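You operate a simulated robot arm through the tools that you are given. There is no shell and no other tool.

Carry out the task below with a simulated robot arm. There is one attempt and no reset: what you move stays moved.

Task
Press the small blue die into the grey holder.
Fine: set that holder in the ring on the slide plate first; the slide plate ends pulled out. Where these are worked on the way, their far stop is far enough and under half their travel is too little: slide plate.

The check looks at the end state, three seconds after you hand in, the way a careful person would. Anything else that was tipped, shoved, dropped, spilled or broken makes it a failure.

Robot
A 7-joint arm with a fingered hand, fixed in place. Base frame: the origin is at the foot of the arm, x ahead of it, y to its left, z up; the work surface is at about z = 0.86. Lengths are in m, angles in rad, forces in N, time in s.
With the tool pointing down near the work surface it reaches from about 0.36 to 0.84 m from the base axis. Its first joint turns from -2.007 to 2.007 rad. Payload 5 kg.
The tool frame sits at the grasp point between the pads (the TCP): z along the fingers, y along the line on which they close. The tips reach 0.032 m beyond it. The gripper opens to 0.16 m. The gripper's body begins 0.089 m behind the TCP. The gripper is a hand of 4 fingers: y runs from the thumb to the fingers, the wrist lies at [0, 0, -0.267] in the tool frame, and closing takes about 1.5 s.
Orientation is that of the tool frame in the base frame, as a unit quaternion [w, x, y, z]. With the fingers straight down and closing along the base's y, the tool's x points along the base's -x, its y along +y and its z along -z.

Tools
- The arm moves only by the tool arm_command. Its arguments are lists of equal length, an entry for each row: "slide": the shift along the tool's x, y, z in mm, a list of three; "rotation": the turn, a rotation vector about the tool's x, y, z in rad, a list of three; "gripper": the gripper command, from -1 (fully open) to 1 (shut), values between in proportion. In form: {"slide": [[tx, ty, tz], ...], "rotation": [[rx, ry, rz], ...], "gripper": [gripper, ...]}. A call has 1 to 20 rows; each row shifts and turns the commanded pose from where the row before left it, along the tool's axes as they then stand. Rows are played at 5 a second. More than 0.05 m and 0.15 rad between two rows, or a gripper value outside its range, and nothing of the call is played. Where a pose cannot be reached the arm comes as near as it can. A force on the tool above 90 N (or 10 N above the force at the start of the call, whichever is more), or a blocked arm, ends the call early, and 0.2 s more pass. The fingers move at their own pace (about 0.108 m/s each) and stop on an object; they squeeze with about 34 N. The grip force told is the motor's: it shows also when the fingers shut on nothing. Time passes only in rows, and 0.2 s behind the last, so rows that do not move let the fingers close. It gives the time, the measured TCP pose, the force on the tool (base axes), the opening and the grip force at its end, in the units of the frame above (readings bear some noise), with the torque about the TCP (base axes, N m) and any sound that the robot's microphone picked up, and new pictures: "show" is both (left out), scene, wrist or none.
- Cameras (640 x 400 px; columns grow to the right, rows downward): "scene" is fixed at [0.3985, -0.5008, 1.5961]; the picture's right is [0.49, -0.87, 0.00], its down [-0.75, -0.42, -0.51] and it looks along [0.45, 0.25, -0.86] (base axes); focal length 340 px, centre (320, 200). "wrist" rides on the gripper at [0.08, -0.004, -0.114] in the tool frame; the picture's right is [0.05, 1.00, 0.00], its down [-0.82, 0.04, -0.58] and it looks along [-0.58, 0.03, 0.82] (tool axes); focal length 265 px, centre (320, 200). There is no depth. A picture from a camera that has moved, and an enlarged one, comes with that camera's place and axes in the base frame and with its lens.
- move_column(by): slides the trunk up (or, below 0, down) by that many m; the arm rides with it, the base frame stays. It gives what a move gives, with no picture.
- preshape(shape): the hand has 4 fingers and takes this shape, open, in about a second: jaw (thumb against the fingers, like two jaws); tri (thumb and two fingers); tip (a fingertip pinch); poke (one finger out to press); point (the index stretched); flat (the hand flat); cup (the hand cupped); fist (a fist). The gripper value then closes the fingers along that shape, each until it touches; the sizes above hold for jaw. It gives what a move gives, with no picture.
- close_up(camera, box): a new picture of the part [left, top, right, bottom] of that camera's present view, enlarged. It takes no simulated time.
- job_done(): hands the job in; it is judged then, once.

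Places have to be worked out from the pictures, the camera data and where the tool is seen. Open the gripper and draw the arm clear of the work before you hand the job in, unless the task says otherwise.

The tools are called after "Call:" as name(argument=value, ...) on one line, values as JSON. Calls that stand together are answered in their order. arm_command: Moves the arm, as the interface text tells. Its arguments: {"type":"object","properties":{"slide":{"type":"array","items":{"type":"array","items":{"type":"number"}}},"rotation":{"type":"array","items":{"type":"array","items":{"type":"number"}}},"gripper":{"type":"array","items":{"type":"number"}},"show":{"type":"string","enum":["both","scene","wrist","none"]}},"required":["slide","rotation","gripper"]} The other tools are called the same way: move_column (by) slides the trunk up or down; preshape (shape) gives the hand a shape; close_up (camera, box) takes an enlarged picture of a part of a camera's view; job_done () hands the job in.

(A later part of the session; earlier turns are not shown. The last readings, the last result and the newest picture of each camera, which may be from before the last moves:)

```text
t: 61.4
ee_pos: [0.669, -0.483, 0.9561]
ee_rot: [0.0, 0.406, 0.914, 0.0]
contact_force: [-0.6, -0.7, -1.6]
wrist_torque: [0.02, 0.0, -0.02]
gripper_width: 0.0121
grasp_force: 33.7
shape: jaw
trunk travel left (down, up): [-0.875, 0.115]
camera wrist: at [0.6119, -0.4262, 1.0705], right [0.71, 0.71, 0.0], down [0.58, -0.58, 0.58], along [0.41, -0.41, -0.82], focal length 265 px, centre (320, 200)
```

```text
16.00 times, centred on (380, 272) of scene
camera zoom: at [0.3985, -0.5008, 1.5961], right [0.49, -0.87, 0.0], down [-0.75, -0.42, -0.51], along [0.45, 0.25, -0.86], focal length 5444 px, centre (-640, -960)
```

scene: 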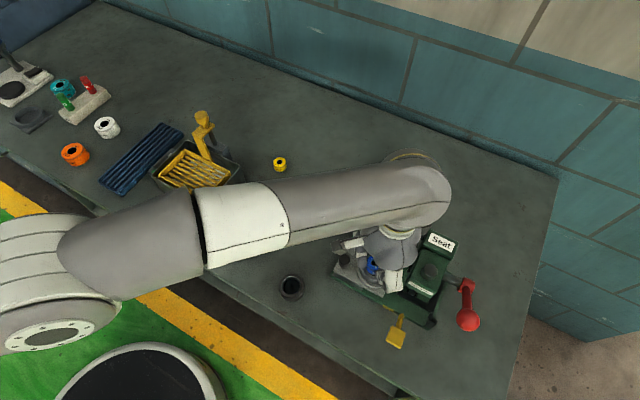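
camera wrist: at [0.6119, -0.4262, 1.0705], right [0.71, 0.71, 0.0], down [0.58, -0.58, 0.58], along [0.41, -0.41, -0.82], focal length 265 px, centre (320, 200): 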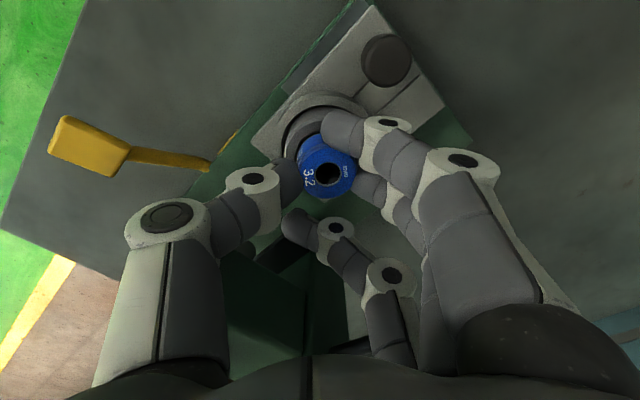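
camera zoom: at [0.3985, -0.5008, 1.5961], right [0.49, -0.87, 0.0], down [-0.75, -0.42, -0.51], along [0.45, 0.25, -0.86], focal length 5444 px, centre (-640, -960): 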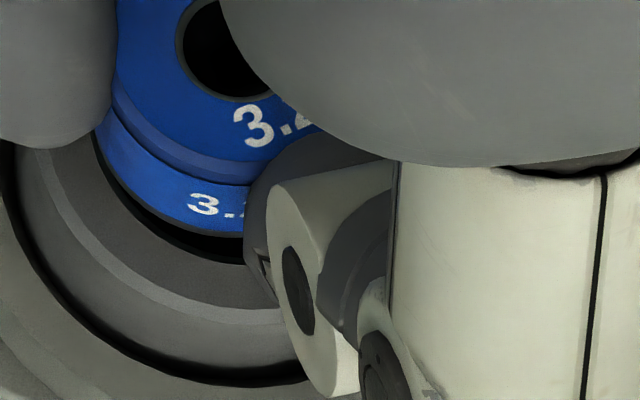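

Gap measurements show the die within ~0.7 mm of centred. I make a tiny correction and lower gently into the bore mouth.

Call:
arm_command(slide=[[-0.4, -0.5, 0], [0, 0, 2], [0, 0, 2], [0, 0, 2], [0, 0, 0]], rotation=[[0, 0, 0], [0, 0, 0], [0, 0, 0], [0, 0, 0], [0, 0, 0]], gripper=[0.66, 0.66, 0.66, 0.66, 0.66])

Call:
close_up(camera="wrist", box=[280, 105, 360, 165])

Call:
close_up(camera="scene", box=[365, 260, 395, 285])

```text
t: 62.6
ee_pos: [0.6669, -0.4849, 0.9534]
ee_rot: [0.001, 0.406, 0.914, -0.001]
contact_force: [1.0, -1.5, 8.6]
wrist_torque: [0.17, -0.02, -0.01]
gripper_width: 0.0126
grasp_force: 34.1
shape: jaw
trunk travel left (down, up): [-0.875, 0.115]
camera wrist: at [0.6107, -0.4269, 1.0664], right [0.71, 0.71, 0.0], down [0.58, -0.58, 0.58], along [0.41, -0.41, -0.81], focal length 265 px, centre (320, 200)
```

scene: 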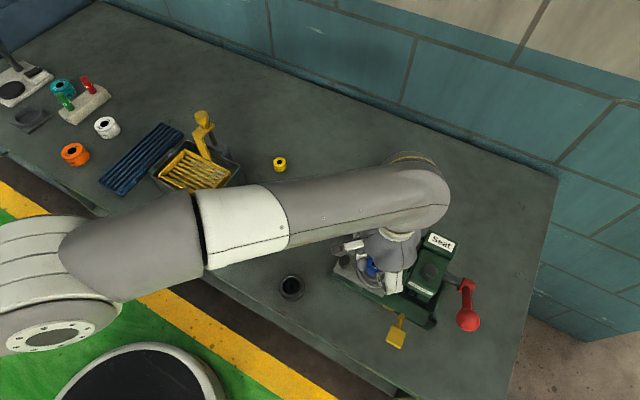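
wrist: 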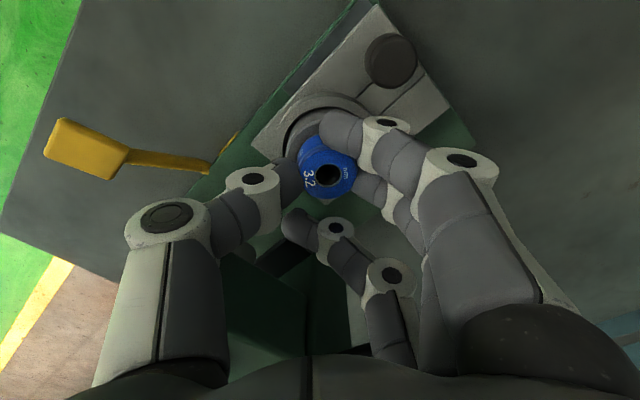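

```text
6.67 times, centred on (320, 135) of wrist
camera zoom: at [0.6107, -0.4269, 1.0664], right [0.71, 0.71, 0.0], down [0.58, -0.58, 0.58], along [0.41, -0.41, -0.81], focal length 1769 px, centre (320, 633)
```

zoom: 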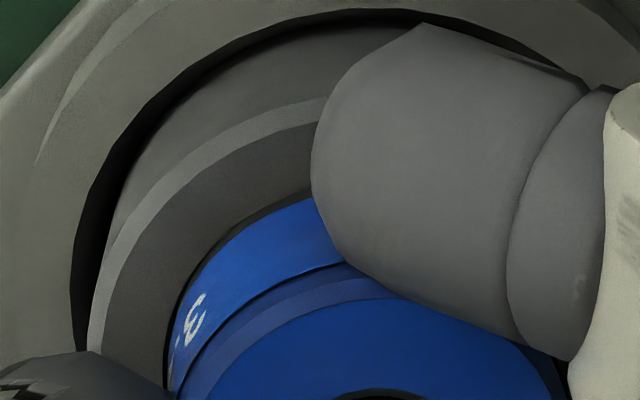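

```text
16.00 times, centred on (380, 272) of scene
camera zoom: at [0.3985, -0.5008, 1.5961], right [0.49, -0.87, 0.0], down [-0.75, -0.42, -0.51], along [0.45, 0.25, -0.86], focal length 5444 px, centre (-640, -960)
```

zoom: 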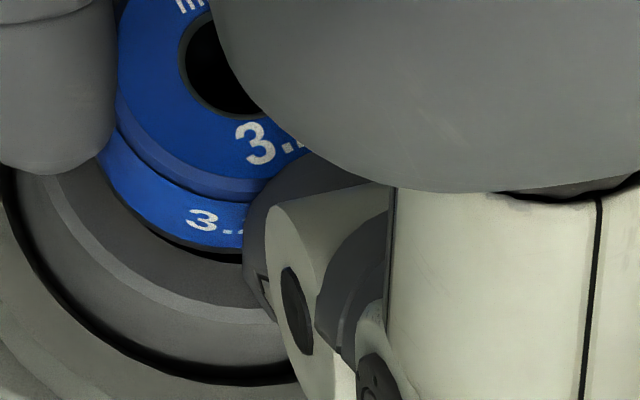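

Contact at the rim: the torque says the die's +y edge touches the bore's chamfer first. I lift 2 mm, shift about 0.9 mm toward −y, and lower again.

Call:
arm_command(slide=[[0, 0, -4], [-0.7, -0.6, 0], [0, 0, 2], [0, 0, 2], [0, 0, 0]], rotation=[[0, 0, 0], [0, 0, 0], [0, 0, 0], [0, 0, 0], [0, 0, 0]], gripper=[0.66, 0.66, 0.66, 0.66, 0.66])

Call:
close_up(camera="scene", box=[365, 260, 395, 285])

```text
t: 63.8
ee_pos: [0.6663, -0.4842, 0.9525]
ee_rot: [0.0, 0.406, 0.914, 0.0]
contact_force: [-0.2, -2.3, 8.3]
wrist_torque: [0.15, 0.0, 0.04]
gripper_width: 0.0122
grasp_force: 33.9
shape: jaw
trunk travel left (down, up): [-0.875, 0.115]
camera wrist: at [0.6106, -0.4274, 1.066], right [0.71, 0.71, 0.0], down [0.58, -0.58, 0.58], along [0.41, -0.41, -0.82], focal length 265 px, centre (320, 200)
```

scene: 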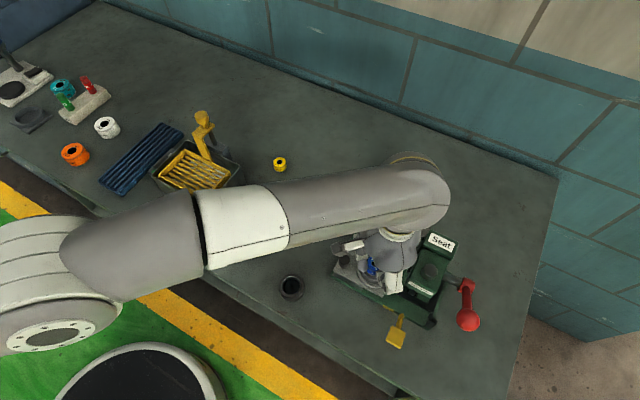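
wrist: 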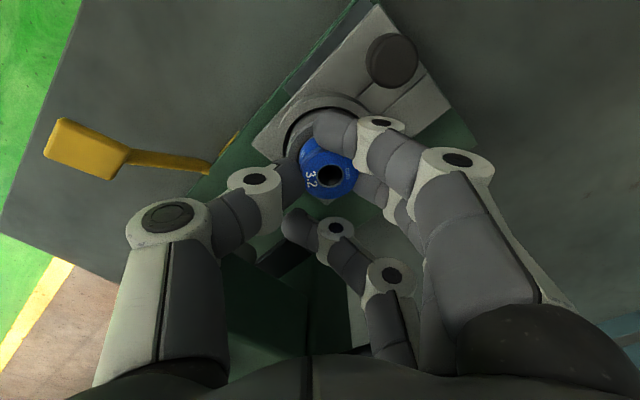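

```text
16.00 times, centred on (380, 272) of scene
camera zoom: at [0.3985, -0.5008, 1.5961], right [0.49, -0.87, 0.0], down [-0.75, -0.42, -0.51], along [0.45, 0.25, -0.86], focal length 5444 px, centre (-640, -960)
```

zoom: 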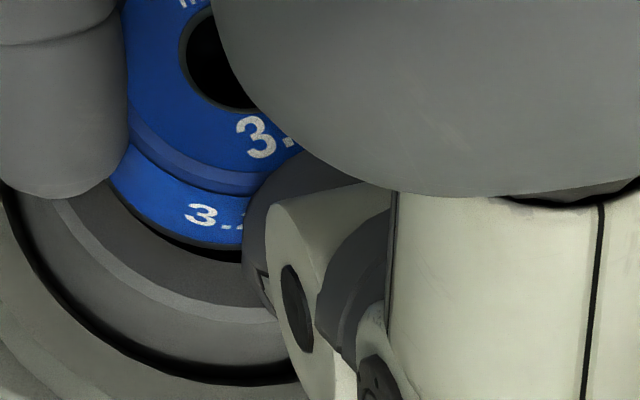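

The index tip now reaches down to the holder's rim, level with the die's bottom, so it is the finger that touches. I take a closer look at the remaining gaps before deciding how to release.

Call:
close_up(camera="scene", box=[368, 266, 384, 280])

Call:
close_up(camera="wrist", box=[270, 100, 390, 220])

```text
16.00 times, centred on (376, 273) of scene
camera zoom: at [0.3985, -0.5008, 1.5961], right [0.49, -0.87, 0.0], down [-0.75, -0.42, -0.51], along [0.45, 0.25, -0.86], focal length 5444 px, centre (-576, -968)
```

zoom: 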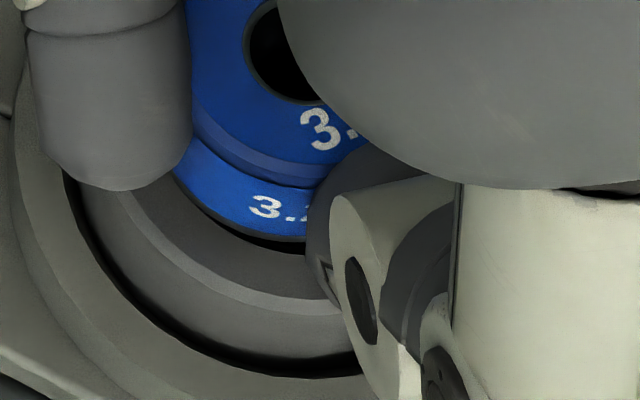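

```text
3.33 times, centred on (330, 160) of wrist
camera zoom: at [0.6106, -0.4274, 1.066], right [0.71, 0.71, 0.0], down [0.58, -0.58, 0.58], along [0.41, -0.41, -0.82], focal length 885 px, centre (287, 333)
```

zoom: 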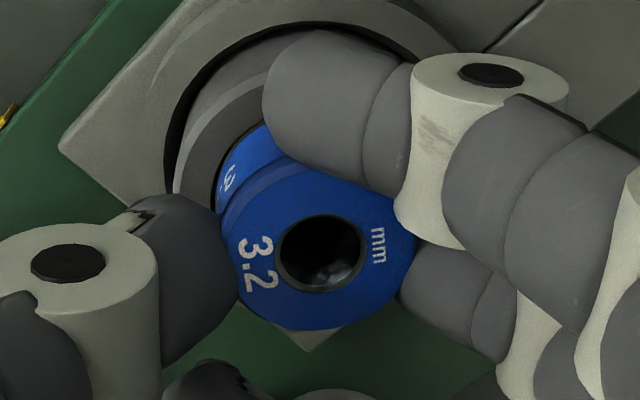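

The die still sits about 0.8 mm too far toward +y. I lift 3 mm, shift that amount, and lower to light contact.

Call:
arm_command(slide=[[0, 0, -4], [-0.9, -0.2, 0], [0, 0, 2], [0, 0, 1], [0, 0, 0]], rotation=[[0, 0, 0], [0, 0, 0], [0, 0, 0], [0, 0, 0], [0, 0, 0]], gripper=[0.66, 0.66, 0.66, 0.66, 0.66])

Call:
close_up(camera="scene", box=[368, 266, 384, 280])

Call:
close_up(camera="wrist", box=[270, 100, 390, 220])

```text
t: 65.0
ee_pos: [0.6678, -0.4862, 0.9517]
ee_rot: [0.001, 0.406, 0.914, -0.001]
contact_force: [0.8, 0.0, 4.9]
wrist_torque: [0.14, 0.03, 0.0]
gripper_width: 0.0121
grasp_force: 33.8
shape: jaw
trunk travel left (down, up): [-0.875, 0.115]
camera wrist: at [0.6118, -0.4276, 1.0662], right [0.71, 0.71, 0.0], down [0.58, -0.58, 0.58], along [0.41, -0.41, -0.82], focal length 265 px, centre (320, 200)
```

scene: 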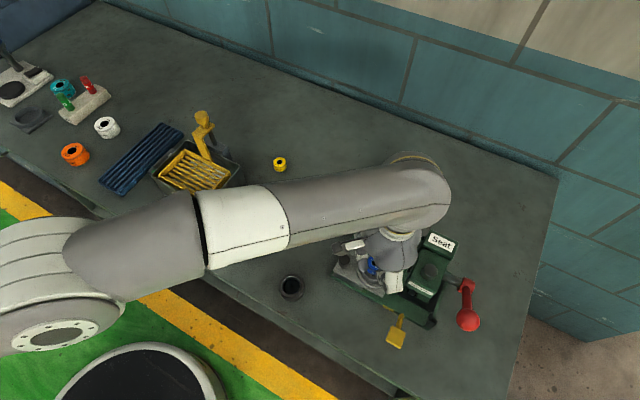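
wrist: 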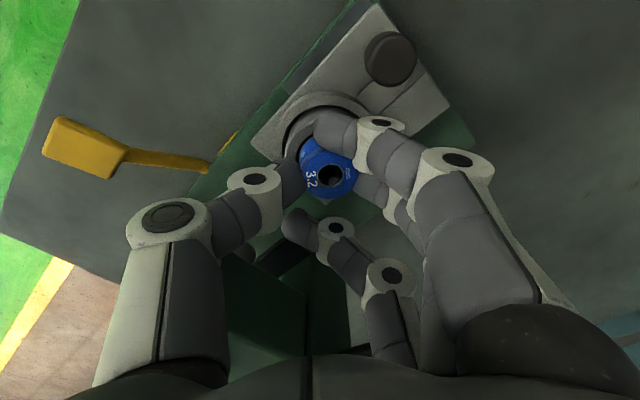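

```text
16.00 times, centred on (376, 273) of scene
camera zoom: at [0.3985, -0.5008, 1.5961], right [0.49, -0.87, 0.0], down [-0.75, -0.42, -0.51], along [0.45, 0.25, -0.86], focal length 5444 px, centre (-576, -968)
```

zoom: 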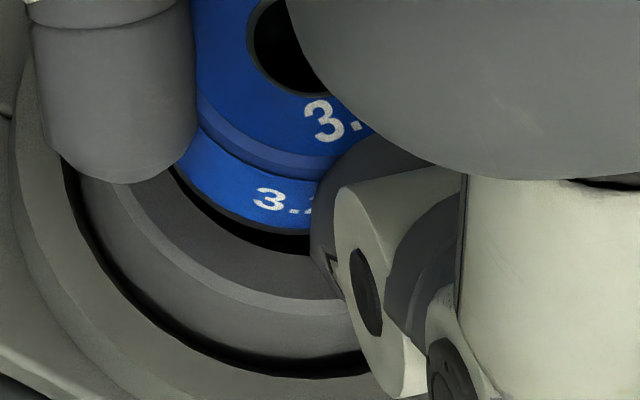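

```text
3.33 times, centred on (330, 160) of wrist
camera zoom: at [0.6118, -0.4276, 1.0662], right [0.71, 0.71, 0.0], down [0.58, -0.58, 0.58], along [0.41, -0.41, -0.82], focal length 885 px, centre (287, 333)
```

zoom: 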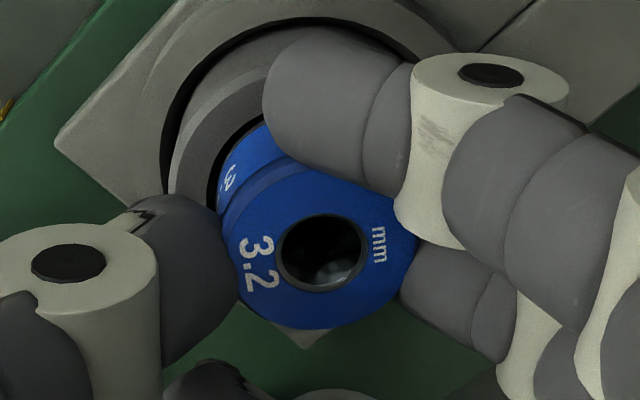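

Contact is light now. I raise 1 mm, apply a final 0.7 mm correction, then open the fingers very gradually to leave the die in the bore's mouth.

Call:
arm_command(slide=[[0, 0, -1.5], [-0.4, -0.6, 0], [0, 0, 0.8], [0, 0, 0]], rotation=[[0, 0, 0], [0, 0, 0], [0, 0, 0], [0, 0, 0]], gripper=[0.66, 0.66, 0.66, 0.66])

Call:
close_up(camera="scene", box=[368, 266, 384, 280])

```text
t: 66.0
ee_pos: [0.6676, -0.4862, 0.9521]
ee_rot: [0.0, 0.406, 0.914, 0.0]
contact_force: [0.6, 0.0, 0.2]
wrist_torque: [0.01, -0.01, -0.02]
gripper_width: 0.012
grasp_force: 34.1
shape: jaw
trunk travel left (down, up): [-0.875, 0.115]
camera wrist: at [0.6113, -0.4287, 1.0658], right [0.71, 0.71, 0.0], down [0.58, -0.58, 0.58], along [0.41, -0.41, -0.82], focal length 265 px, centre (320, 200)
```

scene: 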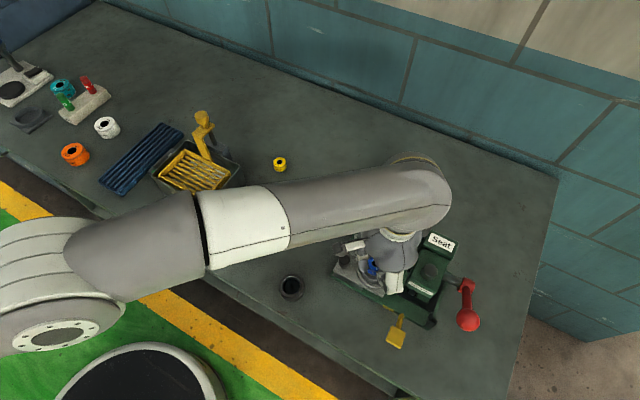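
wrist: 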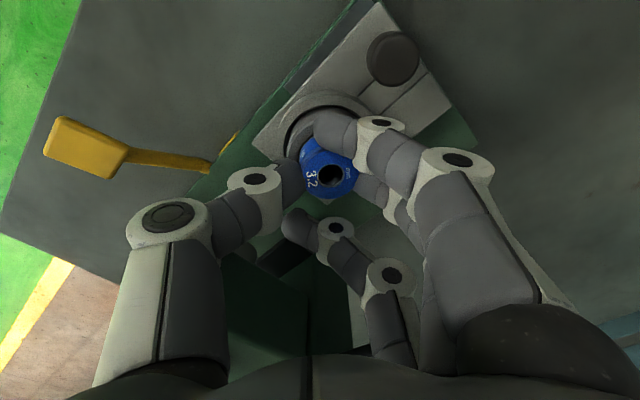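

```text
16.00 times, centred on (376, 273) of scene
camera zoom: at [0.3985, -0.5008, 1.5961], right [0.49, -0.87, 0.0], down [-0.75, -0.42, -0.51], along [0.45, 0.25, -0.86], focal length 5444 px, centre (-576, -968)
```

zoom: 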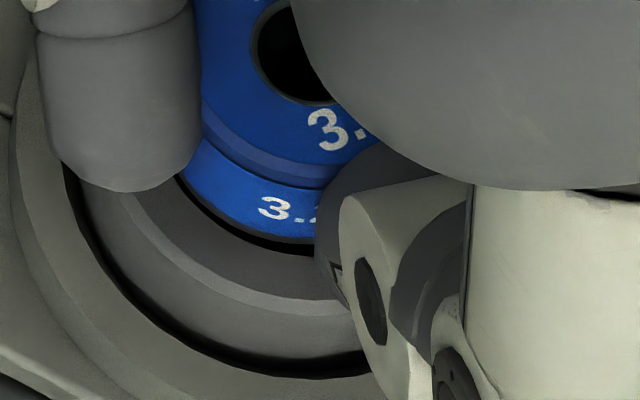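

No contact force and the gap is even. I open gradually now.

Call:
arm_command(slide=[[0, 0, 0.7], [0, 0, 0], [0, 0, 0], [0, 0, 0], [0, 0, 0], [0, 0, 0], [0, 0, 0]], rotation=[[0, 0, 0], [0, 0, 0], [0, 0, 0], [0, 0, 0], [0, 0, 0], [0, 0, 0], [0, 0, 0]], gripper=[0.66, 0.62, 0.57, 0.52, 0.45, 0.38, 0.33])

Call:
close_up(camera="wrist", box=[250, 90, 390, 210])

Call:
close_up(camera="scene", box=[360, 255, 390, 285])

```text
t: 67.6
ee_pos: [0.6697, -0.4863, 0.9524]
ee_rot: [0.0, 0.406, 0.914, 0.0]
contact_force: [0.2, 0.5, 0.8]
wrist_torque: [-0.03, 0.04, 0.0]
gripper_width: 0.0531
grasp_force: 0.1
shape: jaw
trunk travel left (down, up): [-0.875, 0.115]
camera wrist: at [0.6116, -0.4286, 1.0651], right [0.71, 0.71, 0.0], down [0.58, -0.58, 0.58], along [0.41, -0.41, -0.82], focal length 265 px, centre (320, 200)
```

scene: 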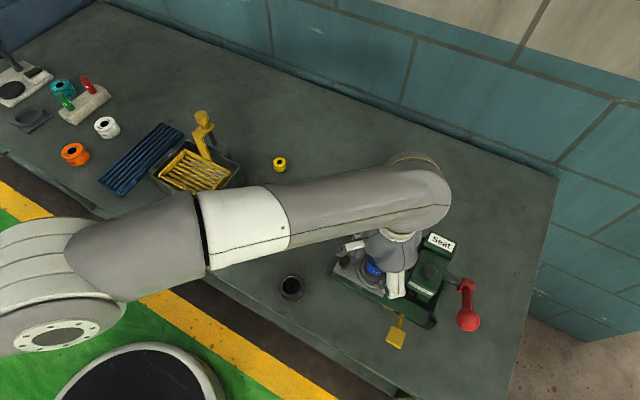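
wrist: 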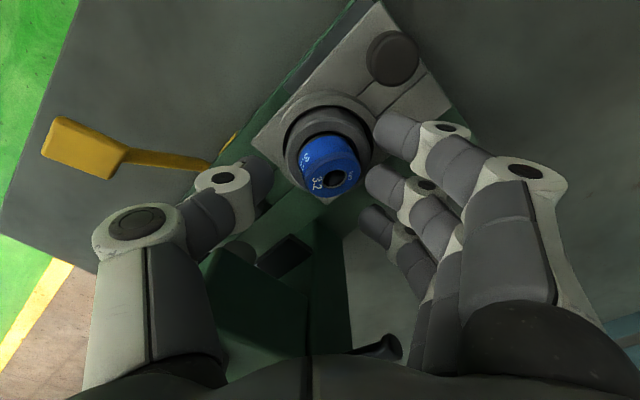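

```text
3.33 times, centred on (320, 150) of wrist
camera zoom: at [0.6116, -0.4286, 1.0651], right [0.71, 0.71, 0.0], down [0.58, -0.58, 0.58], along [0.41, -0.41, -0.82], focal length 885 px, centre (320, 367)
```

zoom: 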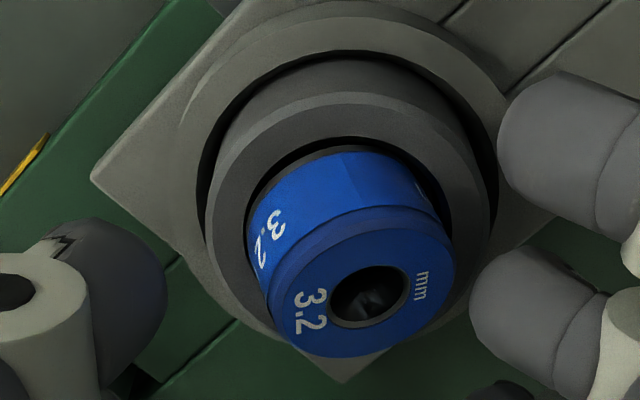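

```text
13.33 times, centred on (375, 270) of scene
camera zoom: at [0.3985, -0.5008, 1.5961], right [0.49, -0.87, 0.0], down [-0.75, -0.42, -0.51], along [0.45, 0.25, -0.86], focal length 4537 px, centre (-413, -733)
```

zoom: 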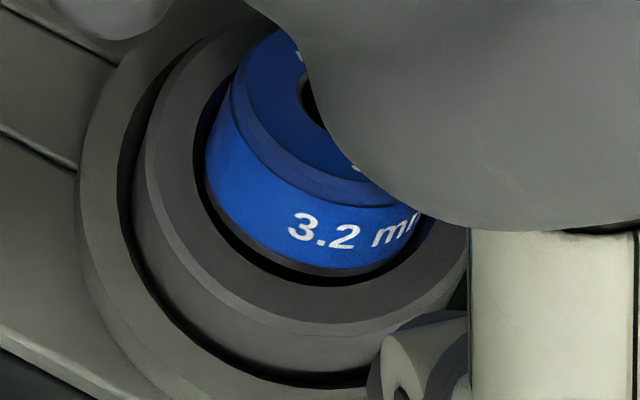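

The die dropped in tilted: its far side (+x, −y) is lower in the bore, the near side is up by several mm. I raise the hand carefully and inspect before straightening it.

Call:
arm_command(slide=[[0, 0, -8], [0, 0, -15], [0, 0, -25], [0, 0, -20], [0, 0, 0]], rotation=[[0, 0, 0], [0, 0, 0], [0, 0, 0], [0, 0, 0], [0, 0, 0]], gripper=[0.33, 0.33, 0.33, 0.33, 0.33])

Call:
close_up(camera="wrist", box=[250, 70, 390, 170])

Call:
close_up(camera="scene", box=[355, 250, 395, 290])

```text
t: 68.8
ee_pos: [0.6683, -0.4858, 1.0184]
ee_rot: [0.0, 0.406, 0.914, 0.0]
contact_force: [-0.1, 0.5, 0.1]
wrist_torque: [0.0, -0.01, 0.0]
gripper_width: 0.0532
grasp_force: 0.1
shape: jaw
trunk travel left (down, up): [-0.875, 0.115]
camera wrist: at [0.6117, -0.4286, 1.1327], right [0.71, 0.71, 0.0], down [0.58, -0.58, 0.58], along [0.41, -0.41, -0.82], focal length 265 px, centre (320, 200)
```

scene: 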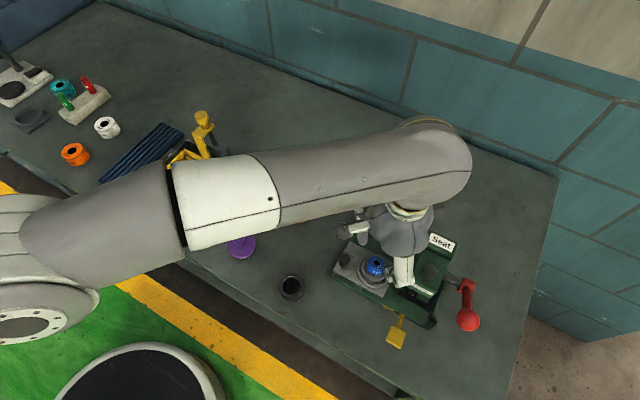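
wrist: 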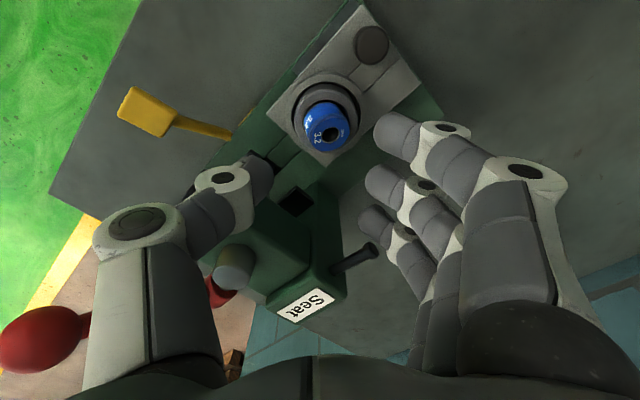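

```text
4.00 times, centred on (320, 120) of wrist
camera zoom: at [0.6117, -0.4286, 1.1327], right [0.71, 0.71, 0.0], down [0.58, -0.58, 0.58], along [0.41, -0.41, -0.82], focal length 1062 px, centre (320, 520)
```

zoom: 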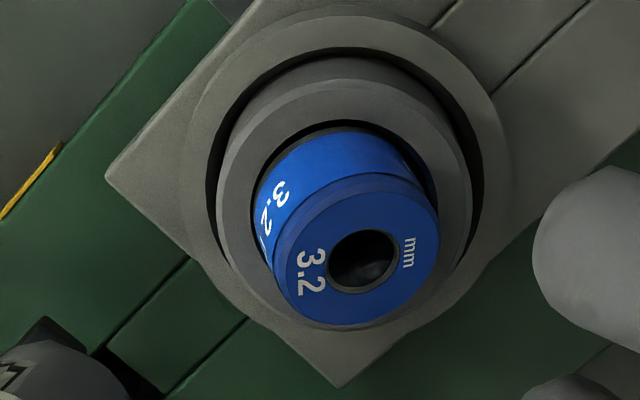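

```text
10.00 times, centred on (375, 270) of scene
camera zoom: at [0.3985, -0.5008, 1.5961], right [0.49, -0.87, 0.0], down [-0.75, -0.42, -0.51], along [0.45, 0.25, -0.86], focal length 3402 px, centre (-230, -500)
```

zoom: 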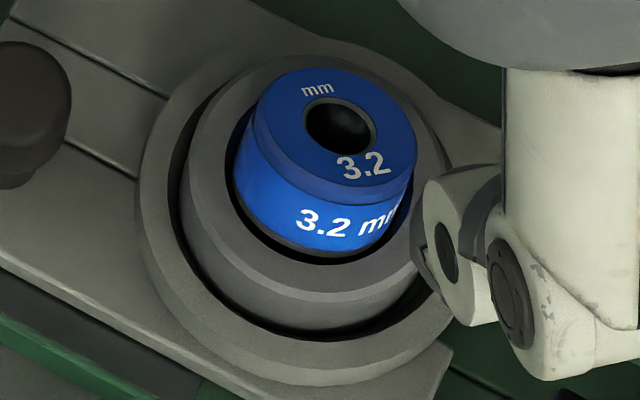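

The die is jammed in the bore mouth, tilted about 20° with its top leaning toward +x, so the −x side is high. I will raise the hand, form a single-finger poke, and press the high side down to level it.

Call:
arm_command(slide=[[0, 0, -25], [0, 0, -25], [0, 0, 0]], rotation=[[0, 0, 0], [0, 0, 0], [0, 0, 0]], gripper=[0.33, 0.33, 0.33], show="none")

Call:
preshape(shape="poke")

Call:
arm_command(slide=[[0, 0, 0], [0, 0, 0]], rotation=[[0, 0, 0], [0, 0, 0]], gripper=[-1, -1])

Call:
close_up(camera="scene", box=[320, 170, 460, 290])

```text
t: 69.6
ee_pos: [0.6684, -0.484, 1.069]
ee_rot: [0.0, 0.406, 0.914, 0.0]
contact_force: [0.1, -0.2, 0.0]
wrist_torque: [0.03, 0.01, 0.01]
gripper_width: 0.053
grasp_force: 0.1
shape: jaw
trunk travel left (down, up): [-0.875, 0.115]
```

```text
t: 70.5
ee_pos: [0.6676, -0.4859, 1.0699]
ee_rot: [0.001, 0.406, 0.914, 0.0]
contact_force: [-0.1, 0.4, -0.1]
wrist_torque: [0.0, -0.01, 0.04]
gripper_width: 0.0
grasp_force: 0.1
shape: poke
trunk travel left (down, up): [-0.875, 0.115]
```

```text
t: 71.1
ee_pos: [0.6678, -0.4862, 1.0695]
ee_rot: [0.0, 0.406, 0.914, 0.001]
contact_force: [0.0, -0.3, 0.4]
wrist_torque: [0.01, 0.02, 0.02]
gripper_width: 0.0001
grasp_force: 0.0
shape: poke
trunk travel left (down, up): [-0.875, 0.115]
camera wrist: at [0.6119, -0.4283, 1.1832], right [0.71, 0.71, 0.0], down [0.58, -0.58, 0.58], along [0.41, -0.41, -0.82], focal length 265 px, centre (320, 200)
```

scene: 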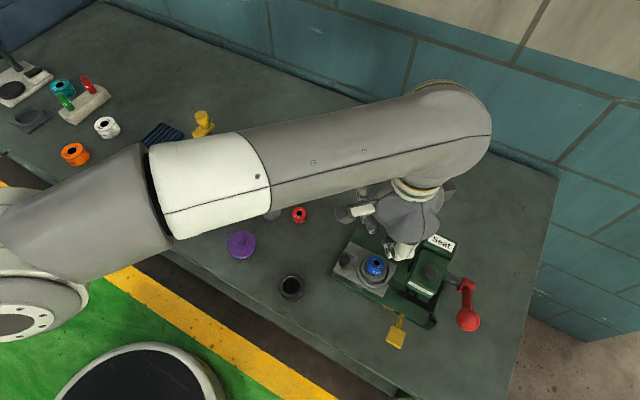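
wrist: 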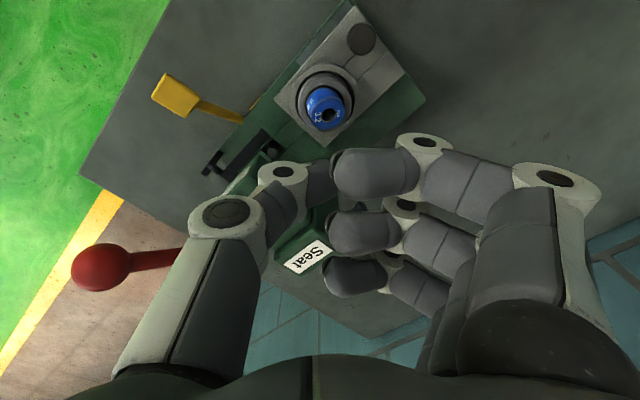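

```text
3.33 times, centred on (390, 230) of scene
camera zoom: at [0.3985, -0.5008, 1.5961], right [0.49, -0.87, 0.0], down [-0.75, -0.42, -0.51], along [0.45, 0.25, -0.86], focal length 1134 px, centre (87, 100)
```

zoom: 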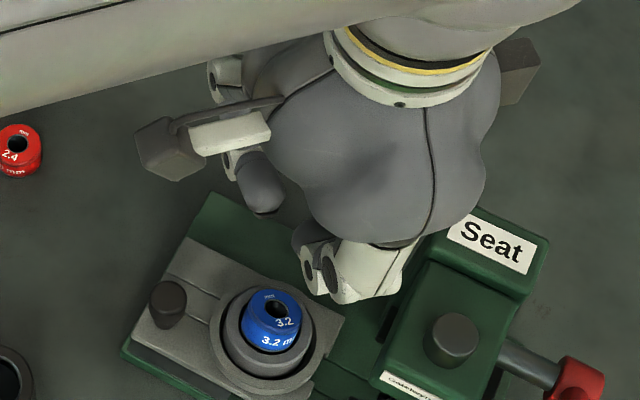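

The poke shape isn't obviously useful from here: all fingers look curled. I try "point" (index stretched) and look.

Call:
preshape(shape="point")

Call:
arm_command(slide=[[0, 0, 0], [0, 0, 0]], rotation=[[0, 0, 0], [0, 0, 0]], gripper=[-1, -1])

Call:
close_up(camera="scene", box=[320, 170, 460, 290])

```text
t: 72.0
ee_pos: [0.6677, -0.4861, 1.0689]
ee_rot: [0.0, 0.405, 0.914, 0.0]
contact_force: [-0.4, 0.4, 0.3]
wrist_torque: [0.0, 0.01, 0.0]
gripper_width: 0.1521
grasp_force: 0.1
shape: point
trunk travel left (down, up): [-0.875, 0.115]
```

```text
t: 72.6
ee_pos: [0.6684, -0.4853, 1.0691]
ee_rot: [0.0, 0.406, 0.914, 0.0]
contact_force: [0.7, 0.6, -0.5]
wrist_torque: [-0.03, 0.0, 0.04]
gripper_width: 0.1523
grasp_force: 0.1
shape: point
trunk travel left (down, up): [-0.875, 0.115]
camera wrist: at [0.6119, -0.4283, 1.1832], right [0.71, 0.71, 0.0], down [0.58, -0.58, 0.58], along [0.41, -0.41, -0.82], focal length 265 px, centre (320, 200)
```

scene: 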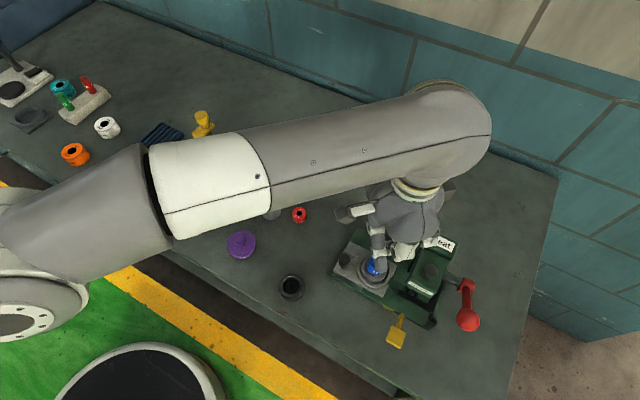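
wrist: 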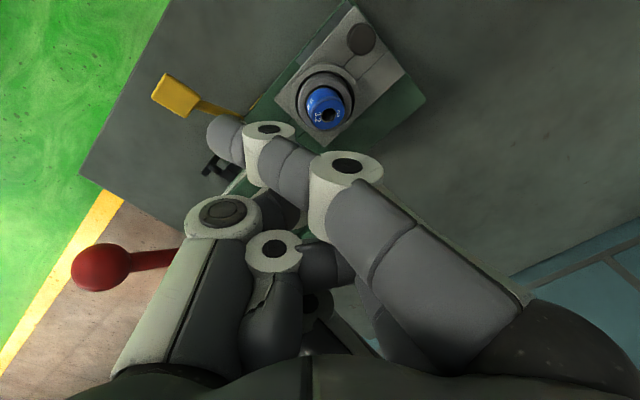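

```text
3.33 times, centred on (390, 230) of scene
camera zoom: at [0.3985, -0.5008, 1.5961], right [0.49, -0.87, 0.0], down [-0.75, -0.42, -0.51], along [0.45, 0.25, -0.86], focal length 1134 px, centre (87, 100)
```

zoom: 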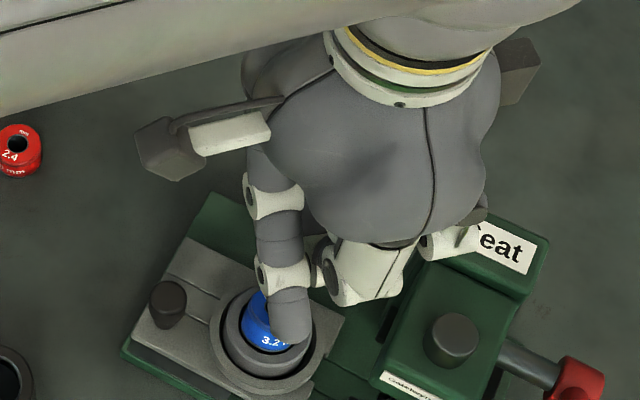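

The stretched index points off to one side and would put other knuckles near the press head. I return to the jaw shape, close it fully as a blunt presser, and position the thumb/middle tips above the die's high (−x) side at about (0.661, -0.478).

Call:
preshape(shape="jaw")

Call:
arm_command(slide=[[0, 0, 0], [0, 0, 0], [0, 0, 0], [0, 0, 0], [0, 0, 0], [10, 0, 0], [0, 0, 20], [0, 0, 15], [0, 0, 0]], rotation=[[0, 0, 0], [0, 0, 0], [0, 0, 0], [0, 0, 0], [0, 0, 0], [0, 0, 0], [0, 0, 0], [0, 0, 0], [0, 0, 0]], gripper=[-0.5, 0, 0.4, 0.7, 0.9, 0.9, 0.9, 0.9, 0.9])

Call:
close_up(camera="wrist", box=[230, 70, 430, 220])

Call:
close_up(camera="scene", box=[340, 220, 430, 290])

```text
t: 73.5
ee_pos: [0.6688, -0.4845, 1.0697]
ee_rot: [0.001, 0.406, 0.914, 0.0]
contact_force: [-0.3, 0.3, -0.2]
wrist_torque: [0.0, 0.0, -0.01]
gripper_width: 0.1598
grasp_force: 0.0
shape: jaw
trunk travel left (down, up): [-0.875, 0.115]
```

```text
t: 75.5
ee_pos: [0.6609, -0.4785, 1.0342]
ee_rot: [0.001, 0.406, 0.914, 0.0]
contact_force: [-0.1, -0.7, 0.4]
wrist_torque: [0.0, 0.03, 0.01]
gripper_width: 0.0084
grasp_force: 0.1
shape: jaw
trunk travel left (down, up): [-0.875, 0.115]
camera wrist: at [0.6045, -0.4214, 1.1477], right [0.71, 0.71, 0.0], down [0.58, -0.58, 0.58], along [0.41, -0.41, -0.82], focal length 265 px, centre (320, 200)
```

scene: 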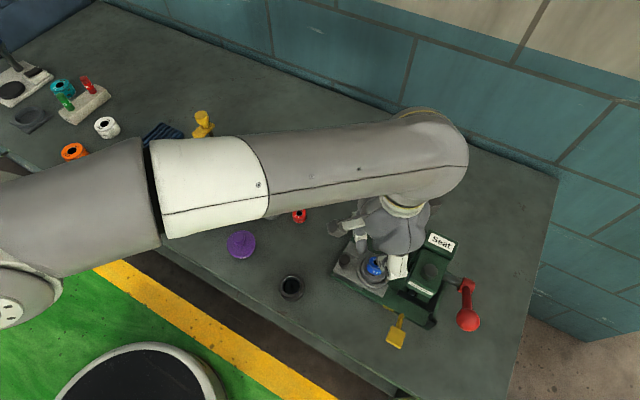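
wrist: 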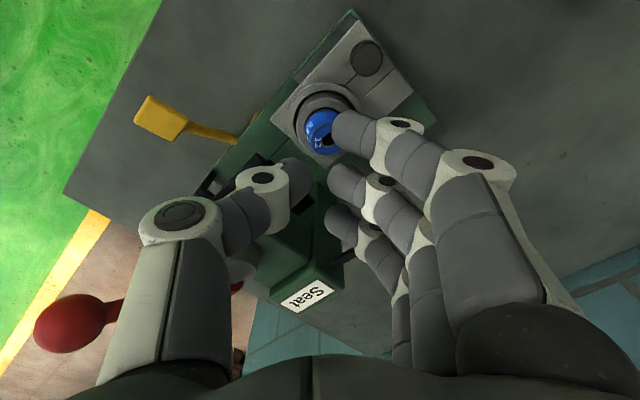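

```text
2.67 times, centred on (330, 145) of wrist
camera zoom: at [0.6045, -0.4214, 1.1477], right [0.71, 0.71, 0.0], down [0.58, -0.58, 0.58], along [0.41, -0.41, -0.82], focal length 708 px, centre (293, 347)
```

zoom: 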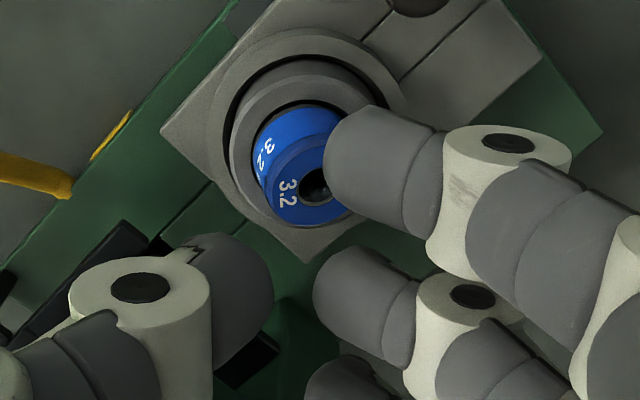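

```text
5.71 times, centred on (385, 255) of scene
camera zoom: at [0.3985, -0.5008, 1.5961], right [0.49, -0.87, 0.0], down [-0.75, -0.42, -0.51], along [0.45, 0.25, -0.86], focal length 1944 px, centre (-51, -114)
```

zoom: 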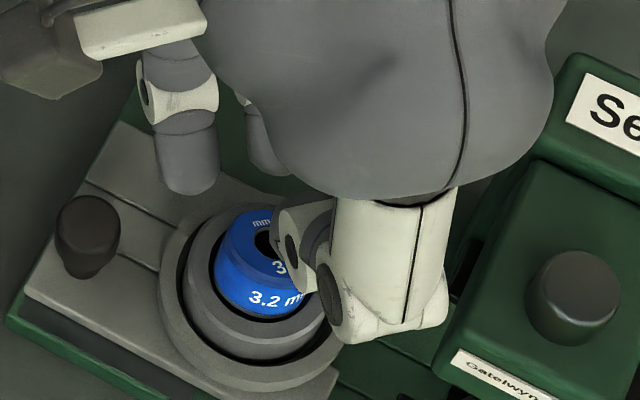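

The fingertips straddle well: if I shift about 9 mm, the middle tip presses the high side while the ring tip meets the low side, which levels the die. I shift and lower to just above it.

Call:
arm_command(slide=[[8, -3.6, 0], [0, 0, 20], [0, 0, 25], [0, 0, 0]], rotation=[[0, 0, 0], [0, 0, 0], [0, 0, 0], [0, 0, 0]], gripper=[0.9, 0.9, 0.9, 0.9])

Call:
close_up(camera="wrist", box=[230, 90, 430, 240])

Call:
close_up(camera="scene", box=[340, 220, 430, 290])

```text
t: 76.5
ee_pos: [0.6517, -0.4751, 0.9908]
ee_rot: [0.0, 0.406, 0.914, -0.001]
contact_force: [-0.6, -0.3, 0.6]
wrist_torque: [0.02, -0.01, 0.03]
gripper_width: 0.0085
grasp_force: 0.1
shape: jaw
trunk travel left (down, up): [-0.875, 0.115]
camera wrist: at [0.5957, -0.4185, 1.1042], right [0.71, 0.71, 0.0], down [0.58, -0.58, 0.58], along [0.41, -0.41, -0.82], focal length 265 px, centre (320, 200)
```

scene: 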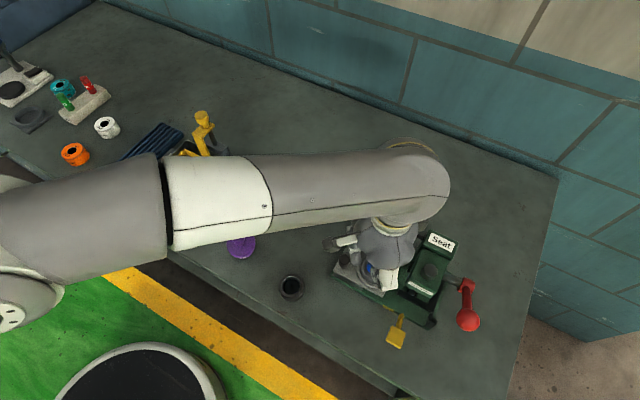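
wrist: 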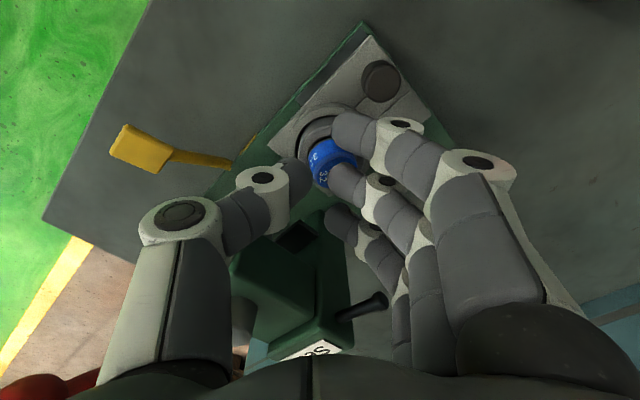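

```text
2.67 times, centred on (330, 165) of wrist
camera zoom: at [0.5957, -0.4185, 1.1042], right [0.71, 0.71, 0.0], down [0.58, -0.58, 0.58], along [0.41, -0.41, -0.82], focal length 708 px, centre (293, 293)
```

zoom: 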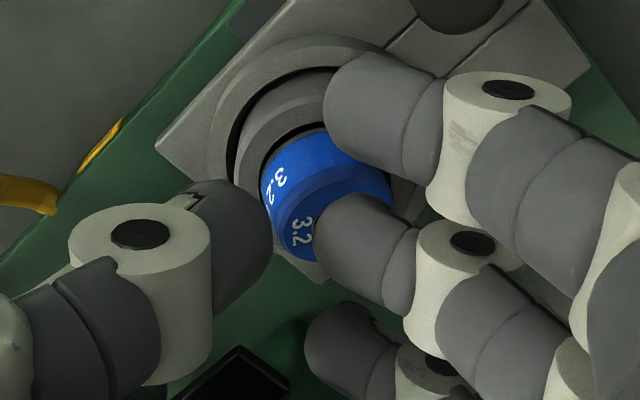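

```text
5.71 times, centred on (385, 255) of scene
camera zoom: at [0.3985, -0.5008, 1.5961], right [0.49, -0.87, 0.0], down [-0.75, -0.42, -0.51], along [0.45, 0.25, -0.86], focal length 1944 px, centre (-51, -114)
```

zoom: 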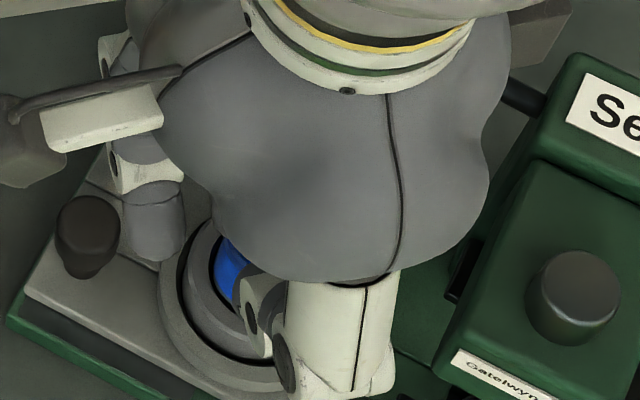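

Alignment looks right. I lower in small steps, checking force.

Call:
arm_command(slide=[[0, 0, 4], [0, 0, 4], [0, 0, 3], [0, 0, 0]], rotation=[[0, 0, 0], [0, 0, 0], [0, 0, 0], [0, 0, 0]], gripper=[0.9, 0.9, 0.9, 0.9], show="wrist")

Call:
close_up(camera="wrist", box=[230, 90, 430, 240])

```text
t: 77.5
ee_pos: [0.6518, -0.4756, 0.9795]
ee_rot: [0.0, 0.406, 0.914, 0.0]
contact_force: [0.5, 0.0, 0.9]
wrist_torque: [0.02, 0.02, 0.0]
gripper_width: 0.0084
grasp_force: 0.1
shape: jaw
trunk travel left (down, up): [-0.875, 0.115]
camera wrist: at [0.5962, -0.4184, 1.0927], right [0.71, 0.71, 0.0], down [0.58, -0.58, 0.58], along [0.41, -0.41, -0.82], focal length 265 px, centre (320, 200)
```

wrist: 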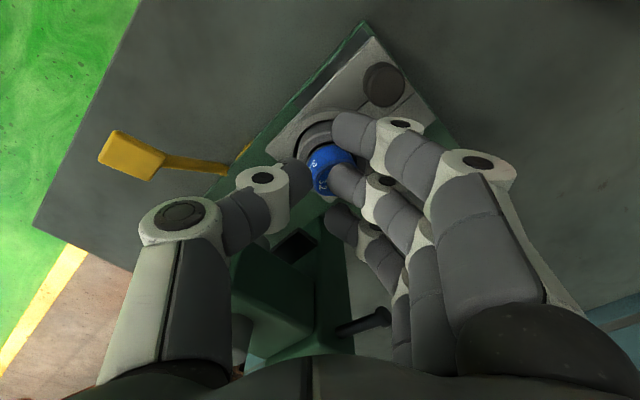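

```text
2.67 times, centred on (330, 165) of wrist
camera zoom: at [0.5962, -0.4184, 1.0927], right [0.71, 0.71, 0.0], down [0.58, -0.58, 0.58], along [0.41, -0.41, -0.82], focal length 708 px, centre (293, 293)
```

zoom: 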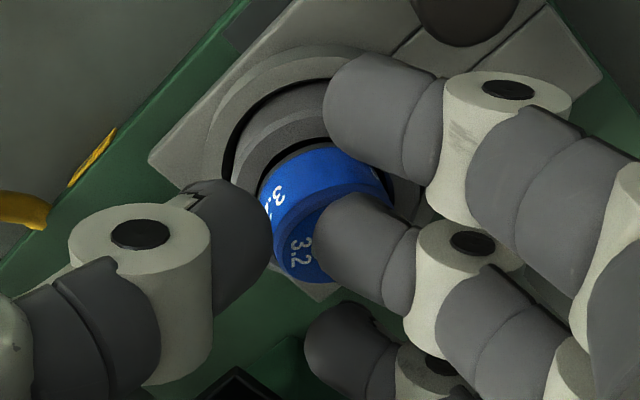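

No contact yet. I keep descending in small steps.

Call:
arm_command(slide=[[0, 0, 2], [0, 0, 2], [0, 0, 2], [0, 0, 0]], rotation=[[0, 0, 0], [0, 0, 0], [0, 0, 0], [0, 0, 0]], gripper=[0.9, 0.9, 0.9, 0.9], show="none")

Call:
close_up(camera="wrist", box=[230, 90, 430, 240])

Call:
close_up(camera="scene", box=[350, 240, 410, 290])

```text
t: 78.5
ee_pos: [0.6526, -0.4762, 0.9736]
ee_rot: [0.0, 0.407, 0.913, 0.0]
contact_force: [0.2, -0.6, -0.5]
wrist_torque: [0.01, -0.01, 0.03]
gripper_width: 0.0085
grasp_force: 0.0
shape: jaw
trunk travel left (down, up): [-0.875, 0.115]
```

```text
2.67 times, centred on (330, 165) of wrist
camera zoom: at [0.5962, -0.4183, 1.0868], right [0.71, 0.71, 0.0], down [0.58, -0.58, 0.58], along [0.41, -0.41, -0.82], focal length 708 px, centre (293, 293)
```

zoom: 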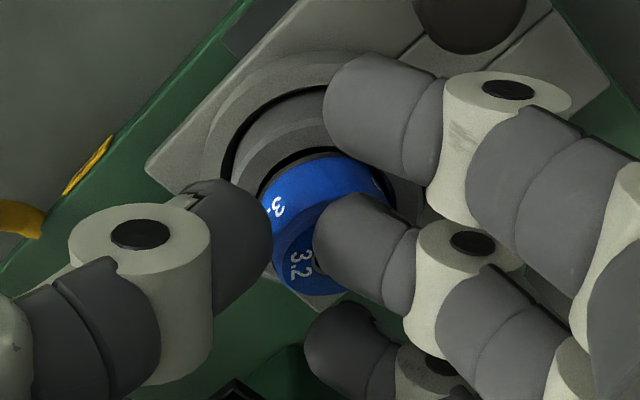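

```text
8.00 times, centred on (380, 265) of scene
camera zoom: at [0.3985, -0.5008, 1.5961], right [0.49, -0.87, 0.0], down [-0.75, -0.42, -0.51], along [0.45, 0.25, -0.86], focal length 2722 px, centre (-160, -320)
```

zoom: 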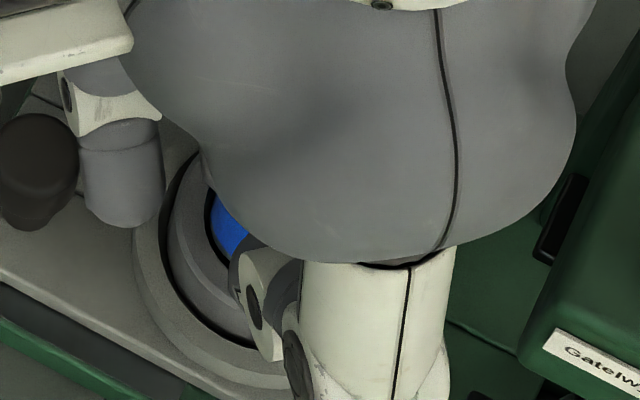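

Call:
arm_command(slide=[[0, 0, 2], [0, 0, 2], [0, 0, 0]], rotation=[[0, 0, 0], [0, 0, 0], [0, 0, 0]], gripper=[0.9, 0.9, 0.9], show="none")

Call:
close_up(camera="wrist", box=[250, 110, 390, 210])

```text
t: 79.3
ee_pos: [0.6532, -0.4753, 0.9688]
ee_rot: [0.0, 0.406, 0.914, 0.001]
contact_force: [-0.1, 0.1, 0.6]
wrist_torque: [-0.01, 0.03, -0.01]
gripper_width: 0.0085
grasp_force: 0.1
shape: jaw
trunk travel left (down, up): [-0.875, 0.115]
```

```text
4.00 times, centred on (320, 160) of wrist
camera zoom: at [0.597, -0.4182, 1.0832], right [0.71, 0.71, 0.0], down [0.58, -0.58, 0.58], along [0.41, -0.41, -0.82], focal length 1062 px, centre (320, 360)
```

zoom: 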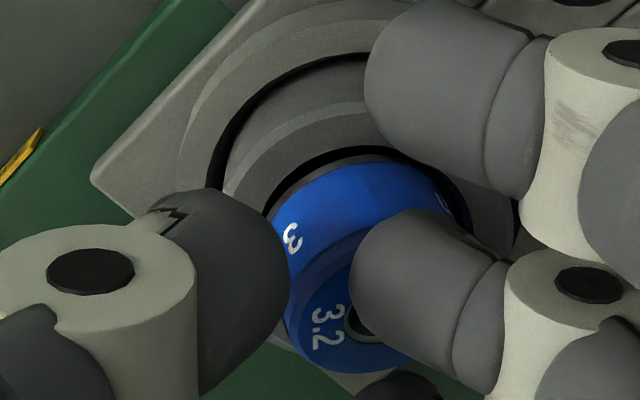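

Call:
arm_command(slide=[[0, 0, 2], [0, 0, 2], [0, 0, 0]], rotation=[[0, 0, 0], [0, 0, 0], [0, 0, 0]], gripper=[0.9, 0.9, 0.9], show="none")

Call:
close_up(camera="wrist", box=[250, 110, 390, 210])

```text
t: 80.1
ee_pos: [0.6528, -0.4751, 0.9652]
ee_rot: [0.0, 0.406, 0.914, 0.0]
contact_force: [0.1, 1.0, -0.3]
wrist_torque: [0.0, 0.02, 0.01]
gripper_width: 0.0085
grasp_force: 0.0
shape: jaw
trunk travel left (down, up): [-0.875, 0.115]
```

```text
4.00 times, centred on (320, 160) of wrist
camera zoom: at [0.5968, -0.4177, 1.0789], right [0.71, 0.71, 0.0], down [0.58, -0.58, 0.58], along [0.41, -0.41, -0.82], focal length 1062 px, centre (320, 360)
```

zoom: 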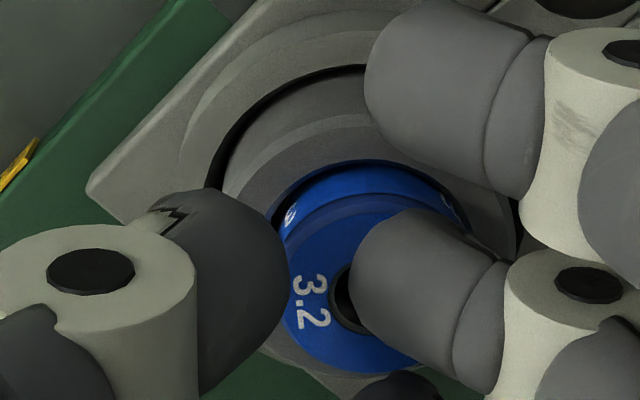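

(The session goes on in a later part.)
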